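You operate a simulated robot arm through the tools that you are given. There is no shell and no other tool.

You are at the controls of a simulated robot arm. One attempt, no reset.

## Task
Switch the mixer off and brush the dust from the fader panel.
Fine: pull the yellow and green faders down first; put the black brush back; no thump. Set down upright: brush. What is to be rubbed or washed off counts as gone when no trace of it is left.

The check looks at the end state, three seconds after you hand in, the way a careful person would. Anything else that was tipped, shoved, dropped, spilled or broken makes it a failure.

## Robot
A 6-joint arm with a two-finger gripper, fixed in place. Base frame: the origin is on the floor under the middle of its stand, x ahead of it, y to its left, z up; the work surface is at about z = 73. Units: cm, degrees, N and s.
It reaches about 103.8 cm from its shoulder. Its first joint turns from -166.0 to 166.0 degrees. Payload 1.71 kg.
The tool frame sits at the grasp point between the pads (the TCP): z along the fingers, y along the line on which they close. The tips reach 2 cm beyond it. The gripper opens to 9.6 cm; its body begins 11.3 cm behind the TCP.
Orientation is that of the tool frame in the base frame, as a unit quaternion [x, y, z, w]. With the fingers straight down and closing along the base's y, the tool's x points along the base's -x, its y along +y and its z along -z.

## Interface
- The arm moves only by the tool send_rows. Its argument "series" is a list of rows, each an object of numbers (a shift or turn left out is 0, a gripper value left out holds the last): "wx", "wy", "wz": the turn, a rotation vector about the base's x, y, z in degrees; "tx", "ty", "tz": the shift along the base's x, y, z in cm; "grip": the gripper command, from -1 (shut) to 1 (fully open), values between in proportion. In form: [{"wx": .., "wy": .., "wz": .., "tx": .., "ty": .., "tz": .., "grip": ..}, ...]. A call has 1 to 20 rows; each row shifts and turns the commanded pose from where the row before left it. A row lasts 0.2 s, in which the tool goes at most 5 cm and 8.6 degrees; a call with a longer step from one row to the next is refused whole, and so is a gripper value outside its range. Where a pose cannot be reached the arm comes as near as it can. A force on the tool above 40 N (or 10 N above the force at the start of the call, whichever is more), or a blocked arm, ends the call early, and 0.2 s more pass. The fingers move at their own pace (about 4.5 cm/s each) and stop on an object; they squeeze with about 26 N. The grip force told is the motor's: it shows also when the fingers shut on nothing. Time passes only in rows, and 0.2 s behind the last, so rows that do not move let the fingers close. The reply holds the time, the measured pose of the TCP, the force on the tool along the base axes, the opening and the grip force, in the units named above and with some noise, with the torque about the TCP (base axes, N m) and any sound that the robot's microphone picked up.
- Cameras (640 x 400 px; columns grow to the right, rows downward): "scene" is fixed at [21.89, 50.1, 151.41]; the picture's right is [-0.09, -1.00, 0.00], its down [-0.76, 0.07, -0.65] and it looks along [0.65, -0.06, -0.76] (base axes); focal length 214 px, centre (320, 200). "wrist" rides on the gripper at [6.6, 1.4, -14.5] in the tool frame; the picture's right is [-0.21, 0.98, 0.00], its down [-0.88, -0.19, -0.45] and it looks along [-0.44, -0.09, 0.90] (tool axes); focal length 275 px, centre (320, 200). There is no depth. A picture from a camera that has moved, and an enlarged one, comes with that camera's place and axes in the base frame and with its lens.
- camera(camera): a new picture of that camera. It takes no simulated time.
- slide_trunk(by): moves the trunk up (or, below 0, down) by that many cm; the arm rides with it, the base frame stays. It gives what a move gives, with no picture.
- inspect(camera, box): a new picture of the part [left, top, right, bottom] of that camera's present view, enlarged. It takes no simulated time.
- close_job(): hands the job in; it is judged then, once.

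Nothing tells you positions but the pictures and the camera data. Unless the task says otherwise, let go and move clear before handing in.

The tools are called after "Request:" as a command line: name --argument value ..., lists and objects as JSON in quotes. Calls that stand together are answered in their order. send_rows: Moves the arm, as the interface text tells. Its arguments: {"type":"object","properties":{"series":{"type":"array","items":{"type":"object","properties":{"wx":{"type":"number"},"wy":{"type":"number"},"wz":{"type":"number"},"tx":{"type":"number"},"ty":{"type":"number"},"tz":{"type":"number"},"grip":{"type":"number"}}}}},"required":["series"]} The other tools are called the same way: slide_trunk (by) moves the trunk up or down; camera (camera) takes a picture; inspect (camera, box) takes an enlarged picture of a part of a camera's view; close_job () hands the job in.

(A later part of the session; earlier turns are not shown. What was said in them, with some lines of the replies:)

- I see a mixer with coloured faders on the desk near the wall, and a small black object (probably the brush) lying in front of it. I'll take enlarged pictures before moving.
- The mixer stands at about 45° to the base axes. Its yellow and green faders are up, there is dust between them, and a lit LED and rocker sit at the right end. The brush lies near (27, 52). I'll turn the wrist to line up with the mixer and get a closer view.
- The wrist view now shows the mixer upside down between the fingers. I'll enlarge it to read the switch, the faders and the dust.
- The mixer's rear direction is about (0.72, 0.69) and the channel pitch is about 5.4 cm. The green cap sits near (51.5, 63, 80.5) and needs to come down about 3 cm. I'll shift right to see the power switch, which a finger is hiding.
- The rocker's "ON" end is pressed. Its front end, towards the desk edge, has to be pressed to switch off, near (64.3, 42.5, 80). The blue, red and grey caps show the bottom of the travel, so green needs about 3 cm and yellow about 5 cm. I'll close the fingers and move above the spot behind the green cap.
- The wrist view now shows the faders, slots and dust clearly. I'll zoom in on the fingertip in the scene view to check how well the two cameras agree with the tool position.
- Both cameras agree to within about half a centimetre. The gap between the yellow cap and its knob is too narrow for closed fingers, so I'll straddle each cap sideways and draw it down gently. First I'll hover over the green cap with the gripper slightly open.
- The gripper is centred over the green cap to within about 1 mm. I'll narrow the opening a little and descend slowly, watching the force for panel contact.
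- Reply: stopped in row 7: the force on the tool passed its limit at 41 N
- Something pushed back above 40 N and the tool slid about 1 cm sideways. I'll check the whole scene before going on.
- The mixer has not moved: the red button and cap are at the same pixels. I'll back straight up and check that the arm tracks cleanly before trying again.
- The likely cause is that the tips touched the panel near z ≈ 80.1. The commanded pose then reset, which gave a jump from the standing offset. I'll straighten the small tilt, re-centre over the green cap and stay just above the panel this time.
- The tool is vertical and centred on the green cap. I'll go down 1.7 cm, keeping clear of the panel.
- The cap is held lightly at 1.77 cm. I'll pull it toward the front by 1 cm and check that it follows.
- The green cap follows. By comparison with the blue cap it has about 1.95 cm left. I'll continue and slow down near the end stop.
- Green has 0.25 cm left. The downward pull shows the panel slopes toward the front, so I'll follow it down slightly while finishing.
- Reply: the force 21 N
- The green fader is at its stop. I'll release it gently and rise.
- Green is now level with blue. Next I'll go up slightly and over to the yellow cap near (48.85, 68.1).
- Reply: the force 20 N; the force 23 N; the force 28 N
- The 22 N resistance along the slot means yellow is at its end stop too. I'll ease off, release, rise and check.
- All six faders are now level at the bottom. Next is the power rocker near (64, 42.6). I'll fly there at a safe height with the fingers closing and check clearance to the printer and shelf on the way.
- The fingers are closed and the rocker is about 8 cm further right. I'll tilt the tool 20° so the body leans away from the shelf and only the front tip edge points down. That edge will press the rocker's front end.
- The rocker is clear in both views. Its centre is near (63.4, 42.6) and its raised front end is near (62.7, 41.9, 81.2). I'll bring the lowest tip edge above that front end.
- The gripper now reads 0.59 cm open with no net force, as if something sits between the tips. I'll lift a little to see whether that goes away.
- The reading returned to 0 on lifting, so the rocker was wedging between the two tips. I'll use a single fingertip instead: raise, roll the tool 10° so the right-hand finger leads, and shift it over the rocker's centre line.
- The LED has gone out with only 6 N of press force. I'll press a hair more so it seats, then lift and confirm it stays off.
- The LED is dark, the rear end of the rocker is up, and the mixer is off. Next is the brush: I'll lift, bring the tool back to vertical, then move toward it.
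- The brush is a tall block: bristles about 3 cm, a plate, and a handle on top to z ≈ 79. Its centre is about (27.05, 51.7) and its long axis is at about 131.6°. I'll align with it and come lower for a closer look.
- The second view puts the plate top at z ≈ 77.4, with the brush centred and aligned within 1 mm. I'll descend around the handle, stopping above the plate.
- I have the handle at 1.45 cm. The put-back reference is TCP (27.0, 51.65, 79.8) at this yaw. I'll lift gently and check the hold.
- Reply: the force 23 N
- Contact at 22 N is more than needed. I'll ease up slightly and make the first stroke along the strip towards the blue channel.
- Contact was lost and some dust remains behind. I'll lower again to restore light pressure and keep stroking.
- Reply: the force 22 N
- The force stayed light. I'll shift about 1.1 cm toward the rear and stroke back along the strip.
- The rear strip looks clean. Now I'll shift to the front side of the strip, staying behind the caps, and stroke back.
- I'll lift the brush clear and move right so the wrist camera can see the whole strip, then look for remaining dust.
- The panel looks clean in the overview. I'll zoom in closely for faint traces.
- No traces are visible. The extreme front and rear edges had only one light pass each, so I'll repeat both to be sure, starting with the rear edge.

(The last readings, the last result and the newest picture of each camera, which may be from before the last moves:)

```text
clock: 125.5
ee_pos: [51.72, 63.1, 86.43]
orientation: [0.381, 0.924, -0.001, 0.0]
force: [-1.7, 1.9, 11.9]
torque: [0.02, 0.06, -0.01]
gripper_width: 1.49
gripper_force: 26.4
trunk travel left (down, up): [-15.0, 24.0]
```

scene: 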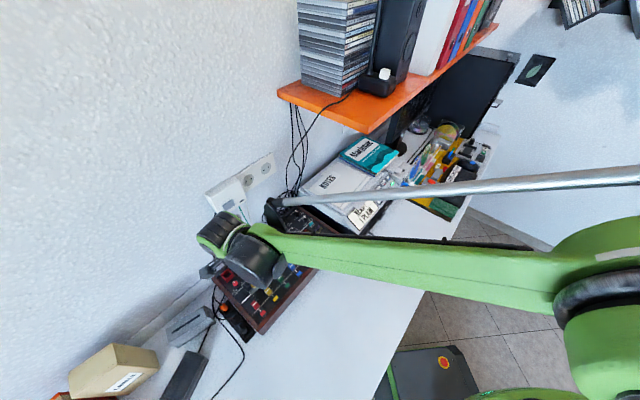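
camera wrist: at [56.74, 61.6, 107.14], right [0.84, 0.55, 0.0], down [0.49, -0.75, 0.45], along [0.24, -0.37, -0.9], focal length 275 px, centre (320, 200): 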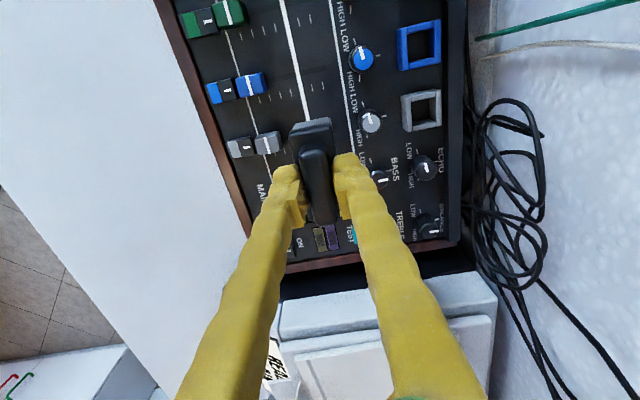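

Request:
send_rows --series '[{"tx": 0.45, "ty": -0.45, "tz": -0.001}, {"tx": 0.45, "ty": -0.45, "tz": -0.001}, {"tx": 0.45, "ty": -0.45, "tz": -0.001}, {"tx": 0.45, "ty": -0.45, "tz": -0.001}, {"tx": 0.45, "ty": -0.45, "tz": -0.001}, {"tx": 0.45, "ty": -0.45, "tz": -0.001}, {"tx": 0.45, "ty": -0.45, "tz": -0.001}, {"tx": 0.45, "ty": -0.45, "tz": -0.001}, {"tx": 0.45, "ty": -0.45, "tz": -0.001}, {"tx": 0.45, "ty": -0.45, "tz": -0.001}, {"tx": 0.45, "ty": -0.45, "tz": -0.001}, {"tz": 0}]'

Request:
inspect --camera "wrist" --box '[220, 0, 440, 220]'

```text
clock: 128.1
ee_pos: [56.66, 58.01, 86.4]
orientation: [0.381, 0.924, 0.0, 0.0]
force: [-3.6, 6.5, 28.9]
torque: [0.22, 0.11, 0.06]
gripper_width: 1.43
gripper_force: 26.4
trunk travel left (down, up): [-15.0, 24.0]
```

```text
1.82 times, centred on (330, 110) of wrist
camera zoom: at [53.05, 63.66, 101.01], right [0.84, 0.55, 0.0], down [0.49, -0.75, 0.45], along [0.24, -0.37, -0.9], focal length 500 px, centre (302, 364)
```

zoom: 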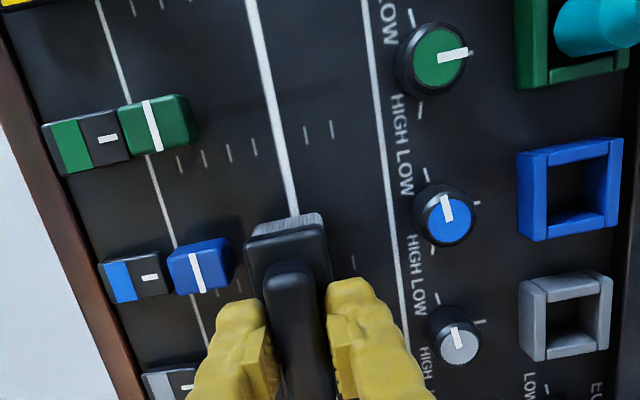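

The panel looks clean. I'll lift off smoothly and check the area that was under the brush before taking it back.

Request:
send_rows --series '[{"tz": 0.1}, {"tz": 0.4}, {"tz": 1}, {"tz": 2}, {"tz": 2}, {"tz": 2}, {"tz": 1}, {"tx": -2, "ty": -1.5}, {"tx": -3, "ty": -2}, {"tx": -3, "ty": -2}, {"tx": -3, "ty": -1.5}, {"tz": 0}]'

Request:
inspect --camera "scene" --box '[210, 210, 340, 330]'

Request:
camera --camera "wrist"

```text
clock: 130.7
ee_pos: [45.68, 51.17, 94.93]
orientation: [0.382, 0.924, -0.001, 0.001]
force: [-0.3, -0.1, -1.0]
torque: [0.0, -0.02, 0.02]
gripper_width: 1.48
gripper_force: 25.5
trunk travel left (down, up): [-15.0, 24.0]
```

```text
3.33 times, centred on (275, 270) of scene
camera zoom: at [21.89, 50.1, 151.41], right [-0.09, -1.0, 0.0], down [-0.76, 0.07, -0.65], along [0.65, -0.06, -0.76], focal length 715 px, centre (470, -33)
```

zoom: 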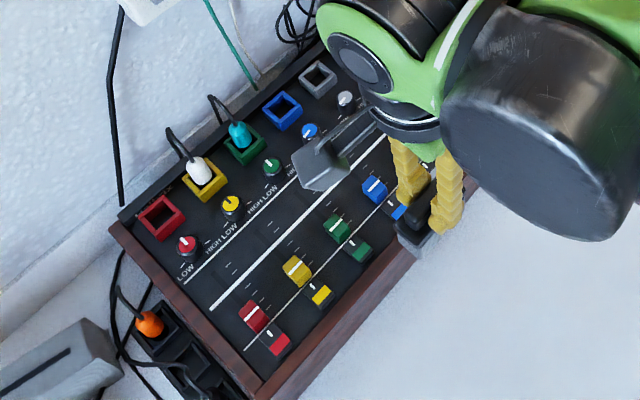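

```text
taken
camera wrist: at [42.1, 56.75, 109.6], right [0.84, 0.55, 0.0], down [0.49, -0.75, 0.45], along [0.24, -0.37, -0.9], focal length 275 px, centre (320, 200)
```

wrist: 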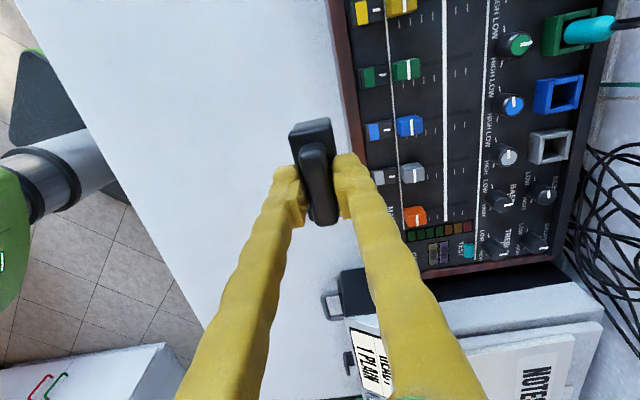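

Request:
inspect --camera "wrist" --box '[400, 0, 540, 120]'

Request:
inspect --camera "wrist" --box '[410, 90, 550, 210]'

Request:
inspect --camera "scene" --box '[230, 240, 300, 300]'

```text
3.33 times, centred on (470, 60) of wrist
camera zoom: at [42.1, 56.75, 109.6], right [0.84, 0.55, 0.0], down [0.49, -0.75, 0.45], along [0.24, -0.37, -0.9], focal length 918 px, centre (-180, 667)
```

zoom: 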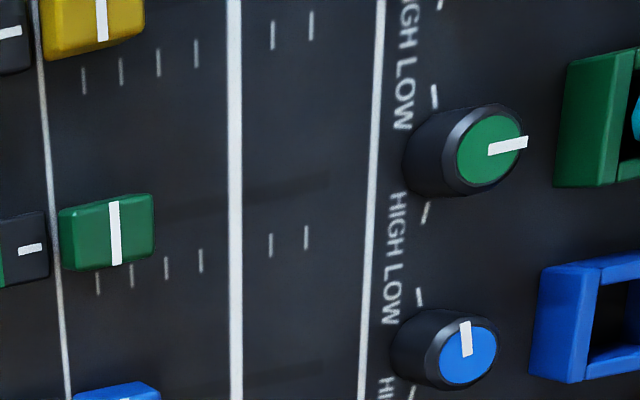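

```text
3.33 times, centred on (480, 150) of wrist
camera zoom: at [42.1, 56.75, 109.6], right [0.84, 0.55, 0.0], down [0.49, -0.75, 0.45], along [0.24, -0.37, -0.9], focal length 918 px, centre (-213, 367)
```

zoom: 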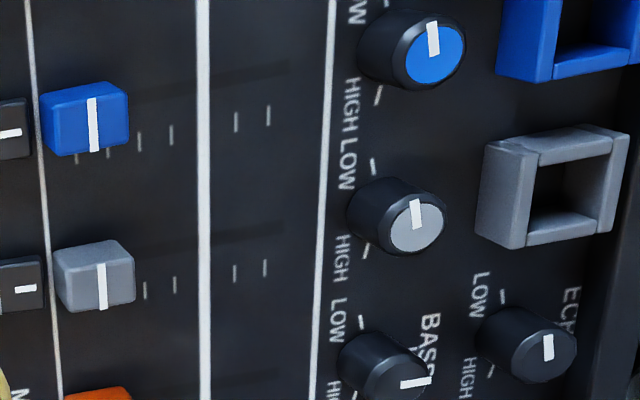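

```text
6.67 times, centred on (265, 270) of scene
camera zoom: at [21.89, 50.1, 151.41], right [-0.09, -1.0, 0.0], down [-0.76, 0.07, -0.65], along [0.65, -0.06, -0.76], focal length 1430 px, centre (687, -267)
```

zoom: 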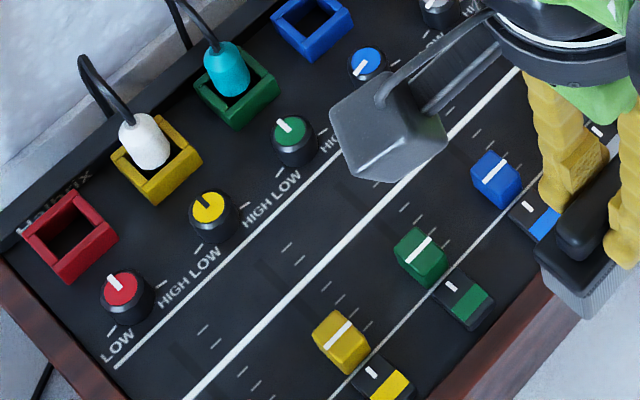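

The panel is clean at every zoom. Now I'll take the brush back to its original spot at (27.0, 51.65) with the original yaw.

Request:
send_rows --series '[{"tx": -1.5, "ty": 0.05, "wz": -0.4}, {"tx": -2.1, "ty": 0.05, "wz": -0.4}, {"tx": -2.1, "ty": 0.05, "wz": -0.4}, {"tx": -2.1, "ty": 0.05, "wz": -0.4}, {"tx": -2.1, "ty": 0.05, "wz": -0.4}, {"tx": -2.1, "ty": 0.05, "wz": -0.4}, {"tx": -2.1, "ty": 0.05, "wz": -0.4}, {"tx": -2.1, "ty": 0.05, "wz": -0.4}, {"tx": -2.0, "ty": 0.05, "wz": -0.3}, {"tx": -0.5}, {"tz": 0}]'

Request:
inspect --camera "wrist" --box '[240, 80, 400, 240]'

Request:
camera --camera "scene"

```text
clock: 133.1
ee_pos: [27.06, 51.58, 94.99]
orientation: [0.41, 0.912, -0.001, 0.0]
force: [0.3, -0.9, -1.0]
torque: [-0.02, 0.03, 0.02]
gripper_width: 1.46
gripper_force: 26.1
trunk travel left (down, up): [-15.0, 24.0]
```

```text
2.50 times, centred on (320, 160) of wrist
camera zoom: at [23.77, 57.3, 109.49], right [0.87, 0.5, 0.0], down [0.44, -0.78, 0.45], along [0.22, -0.39, -0.9], focal length 688 px, centre (320, 300)
```

zoom: 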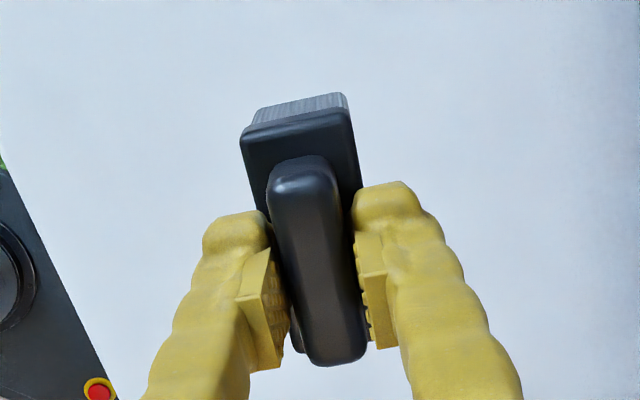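

```text
taken
```

scene: 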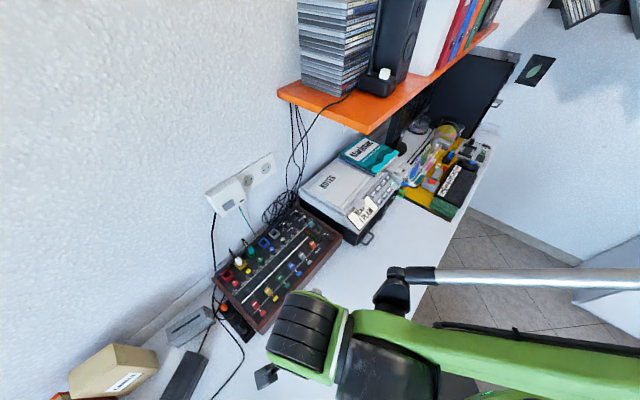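

Request:
send_rows --series '[{"tx": -0.06, "ty": 0.07, "tz": -1}, {"tz": -1.5}, {"tz": -1.5}, {"tz": -1.5}, {"tz": -1.5}, {"tz": -1.5}, {"tz": -1.5}, {"tz": -1.5}, {"tz": -1.2}, {"tz": -0.8}, {"tz": -0.5}, {"tz": -0.4}, {"tz": -0.3}, {"tz": 0}]'

Request:
inspect --camera "wrist" --box '[240, 80, 400, 240]'

```text
clock: 136.1
ee_pos: [27.02, 51.56, 80.15]
orientation: [0.41, 0.912, -0.001, 0.0]
force: [0.3, -0.5, -0.8]
torque: [0.02, 0.02, 0.03]
gripper_width: 1.48
gripper_force: 25.9
trunk travel left (down, up): [-15.0, 24.0]
```

```text
2.50 times, centred on (320, 160) of wrist
camera zoom: at [23.74, 57.44, 94.76], right [0.87, 0.5, 0.0], down [0.44, -0.78, 0.45], along [0.22, -0.39, -0.9], focal length 688 px, centre (320, 300)
```

zoom: 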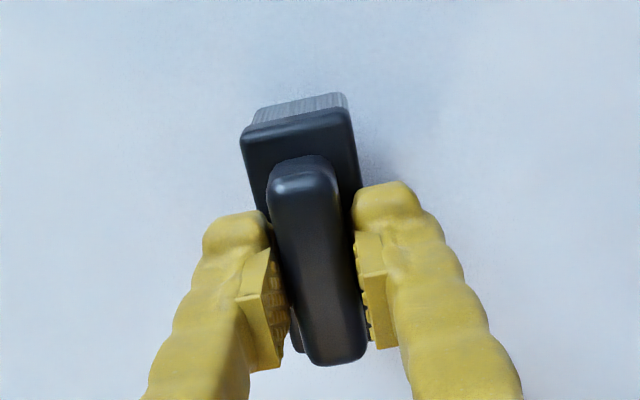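

The brush is hovering about half a centimetre above the desk. I'll lower it in small steps until it touches.

Request:
send_rows --series '[{"tz": -0.12}, {"tz": -0.12}, {"tz": -0.1}, {"tz": -0.1}, {"tz": -0.08}, {"tz": 0}]'

```text
clock: 137.5
ee_pos: [26.94, 51.62, 79.74]
orientation: [0.41, 0.912, -0.001, 0.0]
force: [-0.2, 0.5, -1.4]
torque: [0.0, 0.0, 0.0]
gripper_width: 1.46
gripper_force: 26.4
trunk travel left (down, up): [-15.0, 24.0]
```

Request:
send_rows --series '[{"tz": -0.08}, {"tz": -0.07}, {"tz": 0}]'

```text
clock: 138.3
ee_pos: [27.03, 51.71, 79.48]
orientation: [0.41, 0.912, -0.001, 0.001]
force: [0.1, 0.1, -0.4]
torque: [0.02, -0.01, -0.02]
gripper_width: 1.47
gripper_force: 25.7
trunk travel left (down, up): [-15.0, 24.0]
```

Request:
send_rows --series '[{"tz": -0.06}, {"tz": -0.05}, {"tz": 0}]'

```text
clock: 139.1
ee_pos: [27.03, 51.61, 79.46]
orientation: [0.41, 0.912, -0.002, 0.0]
force: [0.4, -0.6, -0.7]
torque: [-0.03, -0.03, 0.01]
gripper_width: 1.46
gripper_force: 25.8
trunk travel left (down, up): [-15.0, 24.0]
```

Request:
send_rows --series '[{"tz": -0.06}, {"tz": -0.05}, {"tz": 0}]'

```text
clock: 139.9
ee_pos: [26.99, 51.53, 79.42]
orientation: [0.41, 0.912, -0.001, -0.001]
force: [-2.3, 2.3, 6.2]
torque: [-0.01, -0.09, 0.03]
gripper_width: 1.45
gripper_force: 26.3
trunk travel left (down, up): [-15.0, 24.0]
```

The bristles touch the desk with 6 N. I'll release slowly: open slightly, rise a little, then open wider and back away straight up.

Request:
send_rows --series '[{"grip": -0.68}, {"grip": -0.62}, {"grip": -0.55}, {"tz": 0.15, "grip": -0.5}, {"tz": 0.15, "grip": -0.4}, {"tz": 0.1, "grip": -0.25}, {"grip": -0.1}, {"grip": 0}, {"grip": 0}]'

Request:
inspect --camera "wrist" --box '[240, 80, 400, 240]'

```text
clock: 141.9
ee_pos: [26.96, 51.57, 79.79]
orientation: [0.41, 0.912, -0.001, 0.0]
force: [-0.7, 0.2, 0.0]
torque: [0.03, 0.02, -0.03]
gripper_width: 4.81
gripper_force: 0.1
trunk travel left (down, up): [-15.0, 24.0]
```

```text
2.50 times, centred on (320, 160) of wrist
camera zoom: at [23.73, 57.38, 94.3], right [0.87, 0.5, 0.0], down [0.44, -0.78, 0.45], along [0.22, -0.39, -0.9], focal length 688 px, centre (320, 300)
```

zoom: 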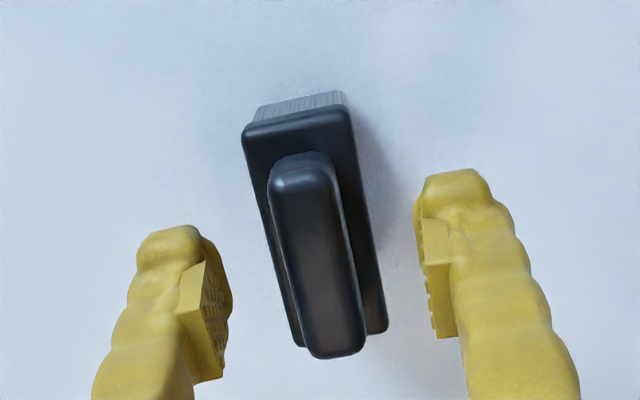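

The brush stands upright in its original place, and the picture nearly matches the one before pickup. I'll rise and move the arm clear.

Request:
send_rows --series '[{"tz": 0.4}, {"tz": 0.8}, {"tz": 1.5}, {"tz": 2}, {"tz": 2.5}, {"tz": 3}, {"tz": 3}, {"tz": 3}, {"tz": 3}, {"tz": 3}, {"tx": 1, "ty": -3, "tz": 1}, {"tx": 1, "ty": -4}, {"tx": 1, "ty": -4}, {"tx": 1, "ty": -4}, {"tx": 1, "ty": -4}, {"tx": 1, "ty": -3}, {"tz": 0}]'

Request:
camera --camera "scene"

Request:
camera --camera "wrist"

```text
clock: 145.5
ee_pos: [33.15, 29.69, 103.02]
orientation: [0.41, 0.912, 0.0, 0.0]
force: [-0.1, -0.4, -0.2]
torque: [-0.02, -0.04, -0.01]
gripper_width: 4.8
gripper_force: 0.0
trunk travel left (down, up): [-15.0, 24.0]
```

```text
taken
```

scene: 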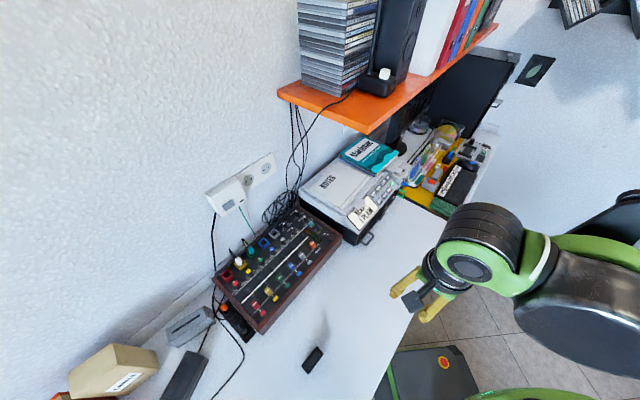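

```text
taken
camera wrist: at [29.88, 35.51, 117.67], right [0.87, 0.5, 0.0], down [0.44, -0.78, 0.45], along [0.22, -0.39, -0.9], focal length 275 px, centre (320, 200)
```

wrist: 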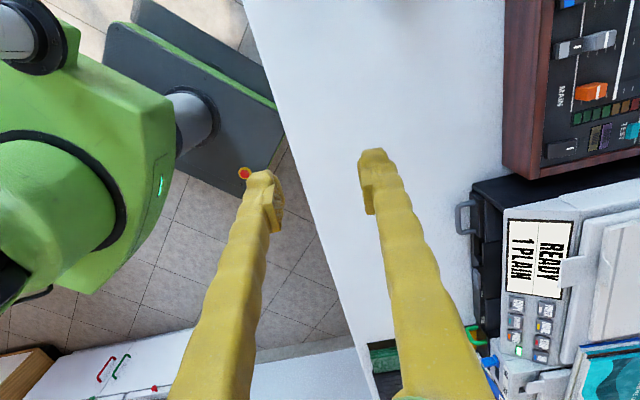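

The brush is back and the arm is clear. I'll make one last close check of the mixer, switch, strip and brush before handing in.

Request:
inspect --camera "scene" --box '[205, 195, 350, 340]'

Request:
inspect --camera "scene" --box '[245, 235, 305, 285]'

Request:
inspect --camera "scene" --box '[260, 300, 380, 390]'

Request:
inspect --camera "scene" --box '[300, 215, 345, 255]'

```text
2.76 times, centred on (278, 268) of scene
camera zoom: at [21.89, 50.1, 151.41], right [-0.09, -1.0, 0.0], down [-0.76, 0.07, -0.65], along [0.65, -0.06, -0.76], focal length 592 px, centre (437, 14)
```

zoom: 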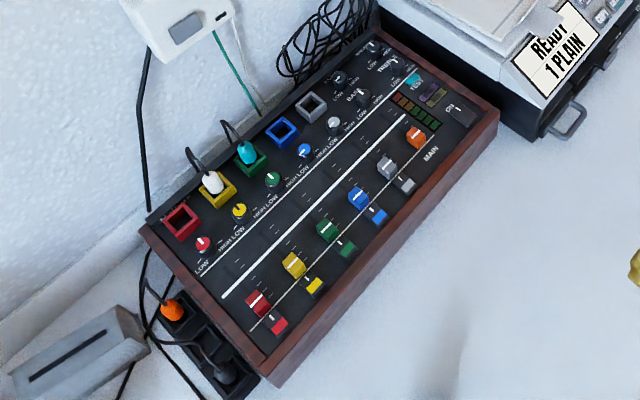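

```text
8.00 times, centred on (275, 260) of scene
camera zoom: at [21.89, 50.1, 151.41], right [-0.09, -1.0, 0.0], down [-0.76, 0.07, -0.65], along [0.65, -0.06, -0.76], focal length 1716 px, centre (680, -280)
```

zoom: 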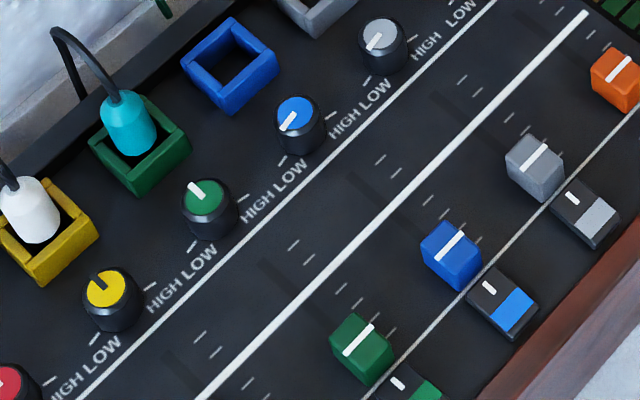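

```text
4.44 times, centred on (320, 345) of scene
camera zoom: at [21.89, 50.1, 151.41], right [-0.09, -1.0, 0.0], down [-0.76, 0.07, -0.65], along [0.65, -0.06, -0.76], focal length 953 px, centre (320, -444)
```

zoom: 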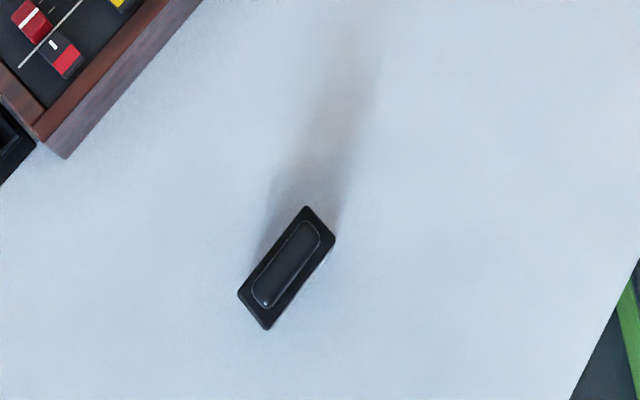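

```text
10.00 times, centred on (322, 235) of scene
camera zoom: at [21.89, 50.1, 151.41], right [-0.09, -1.0, 0.0], down [-0.76, 0.07, -0.65], along [0.65, -0.06, -0.76], focal length 2145 px, centre (295, -150)
```

zoom: 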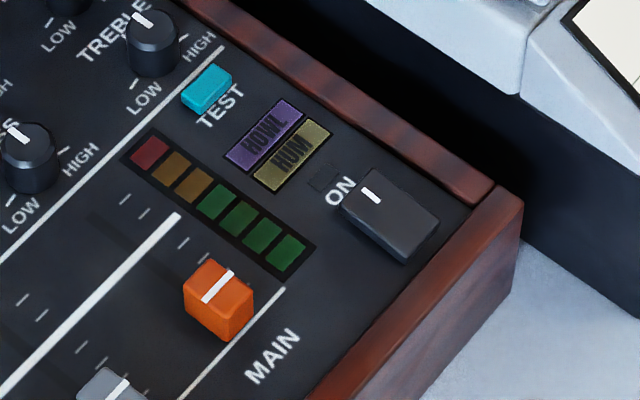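

Final check: the mixer is off and has not moved. The yellow and green faders are at the bottom, I can find no dust on the panel, and the brush stands upright in its original spot. The gripper is open and clear, so I'm handing in.

Request:
close_job

```text
The job is handed in.
```

I pulled the yellow and green faders down, switched the mixer off, brushed the fader panel clean and put the black brush back. I've handed the job in; the result of the check hasn't come back.

- **Faders:** Yellow and green were pulled down to their end stops before the power went off. They now line up with the other faders.
- **Power:** I pressed the front end of the rocker. The green light went out and stayed out after I let go.
- **Dust:** I brushed the whole dusty strip in several overlapping passes. Close-ups from both cameras show no trace left.
- **Brush:** It stands upright where it was, and its outline matches the first picture almost exactly.

**Force stop:** While I was lowering onto the green fader, the force on the tool passed its limit at 41 N and the tool jumped about 1 cm sideways against the fader cap. The mixer looked unmoved right afterwards and in the final pictures. No sound was reported during any move.
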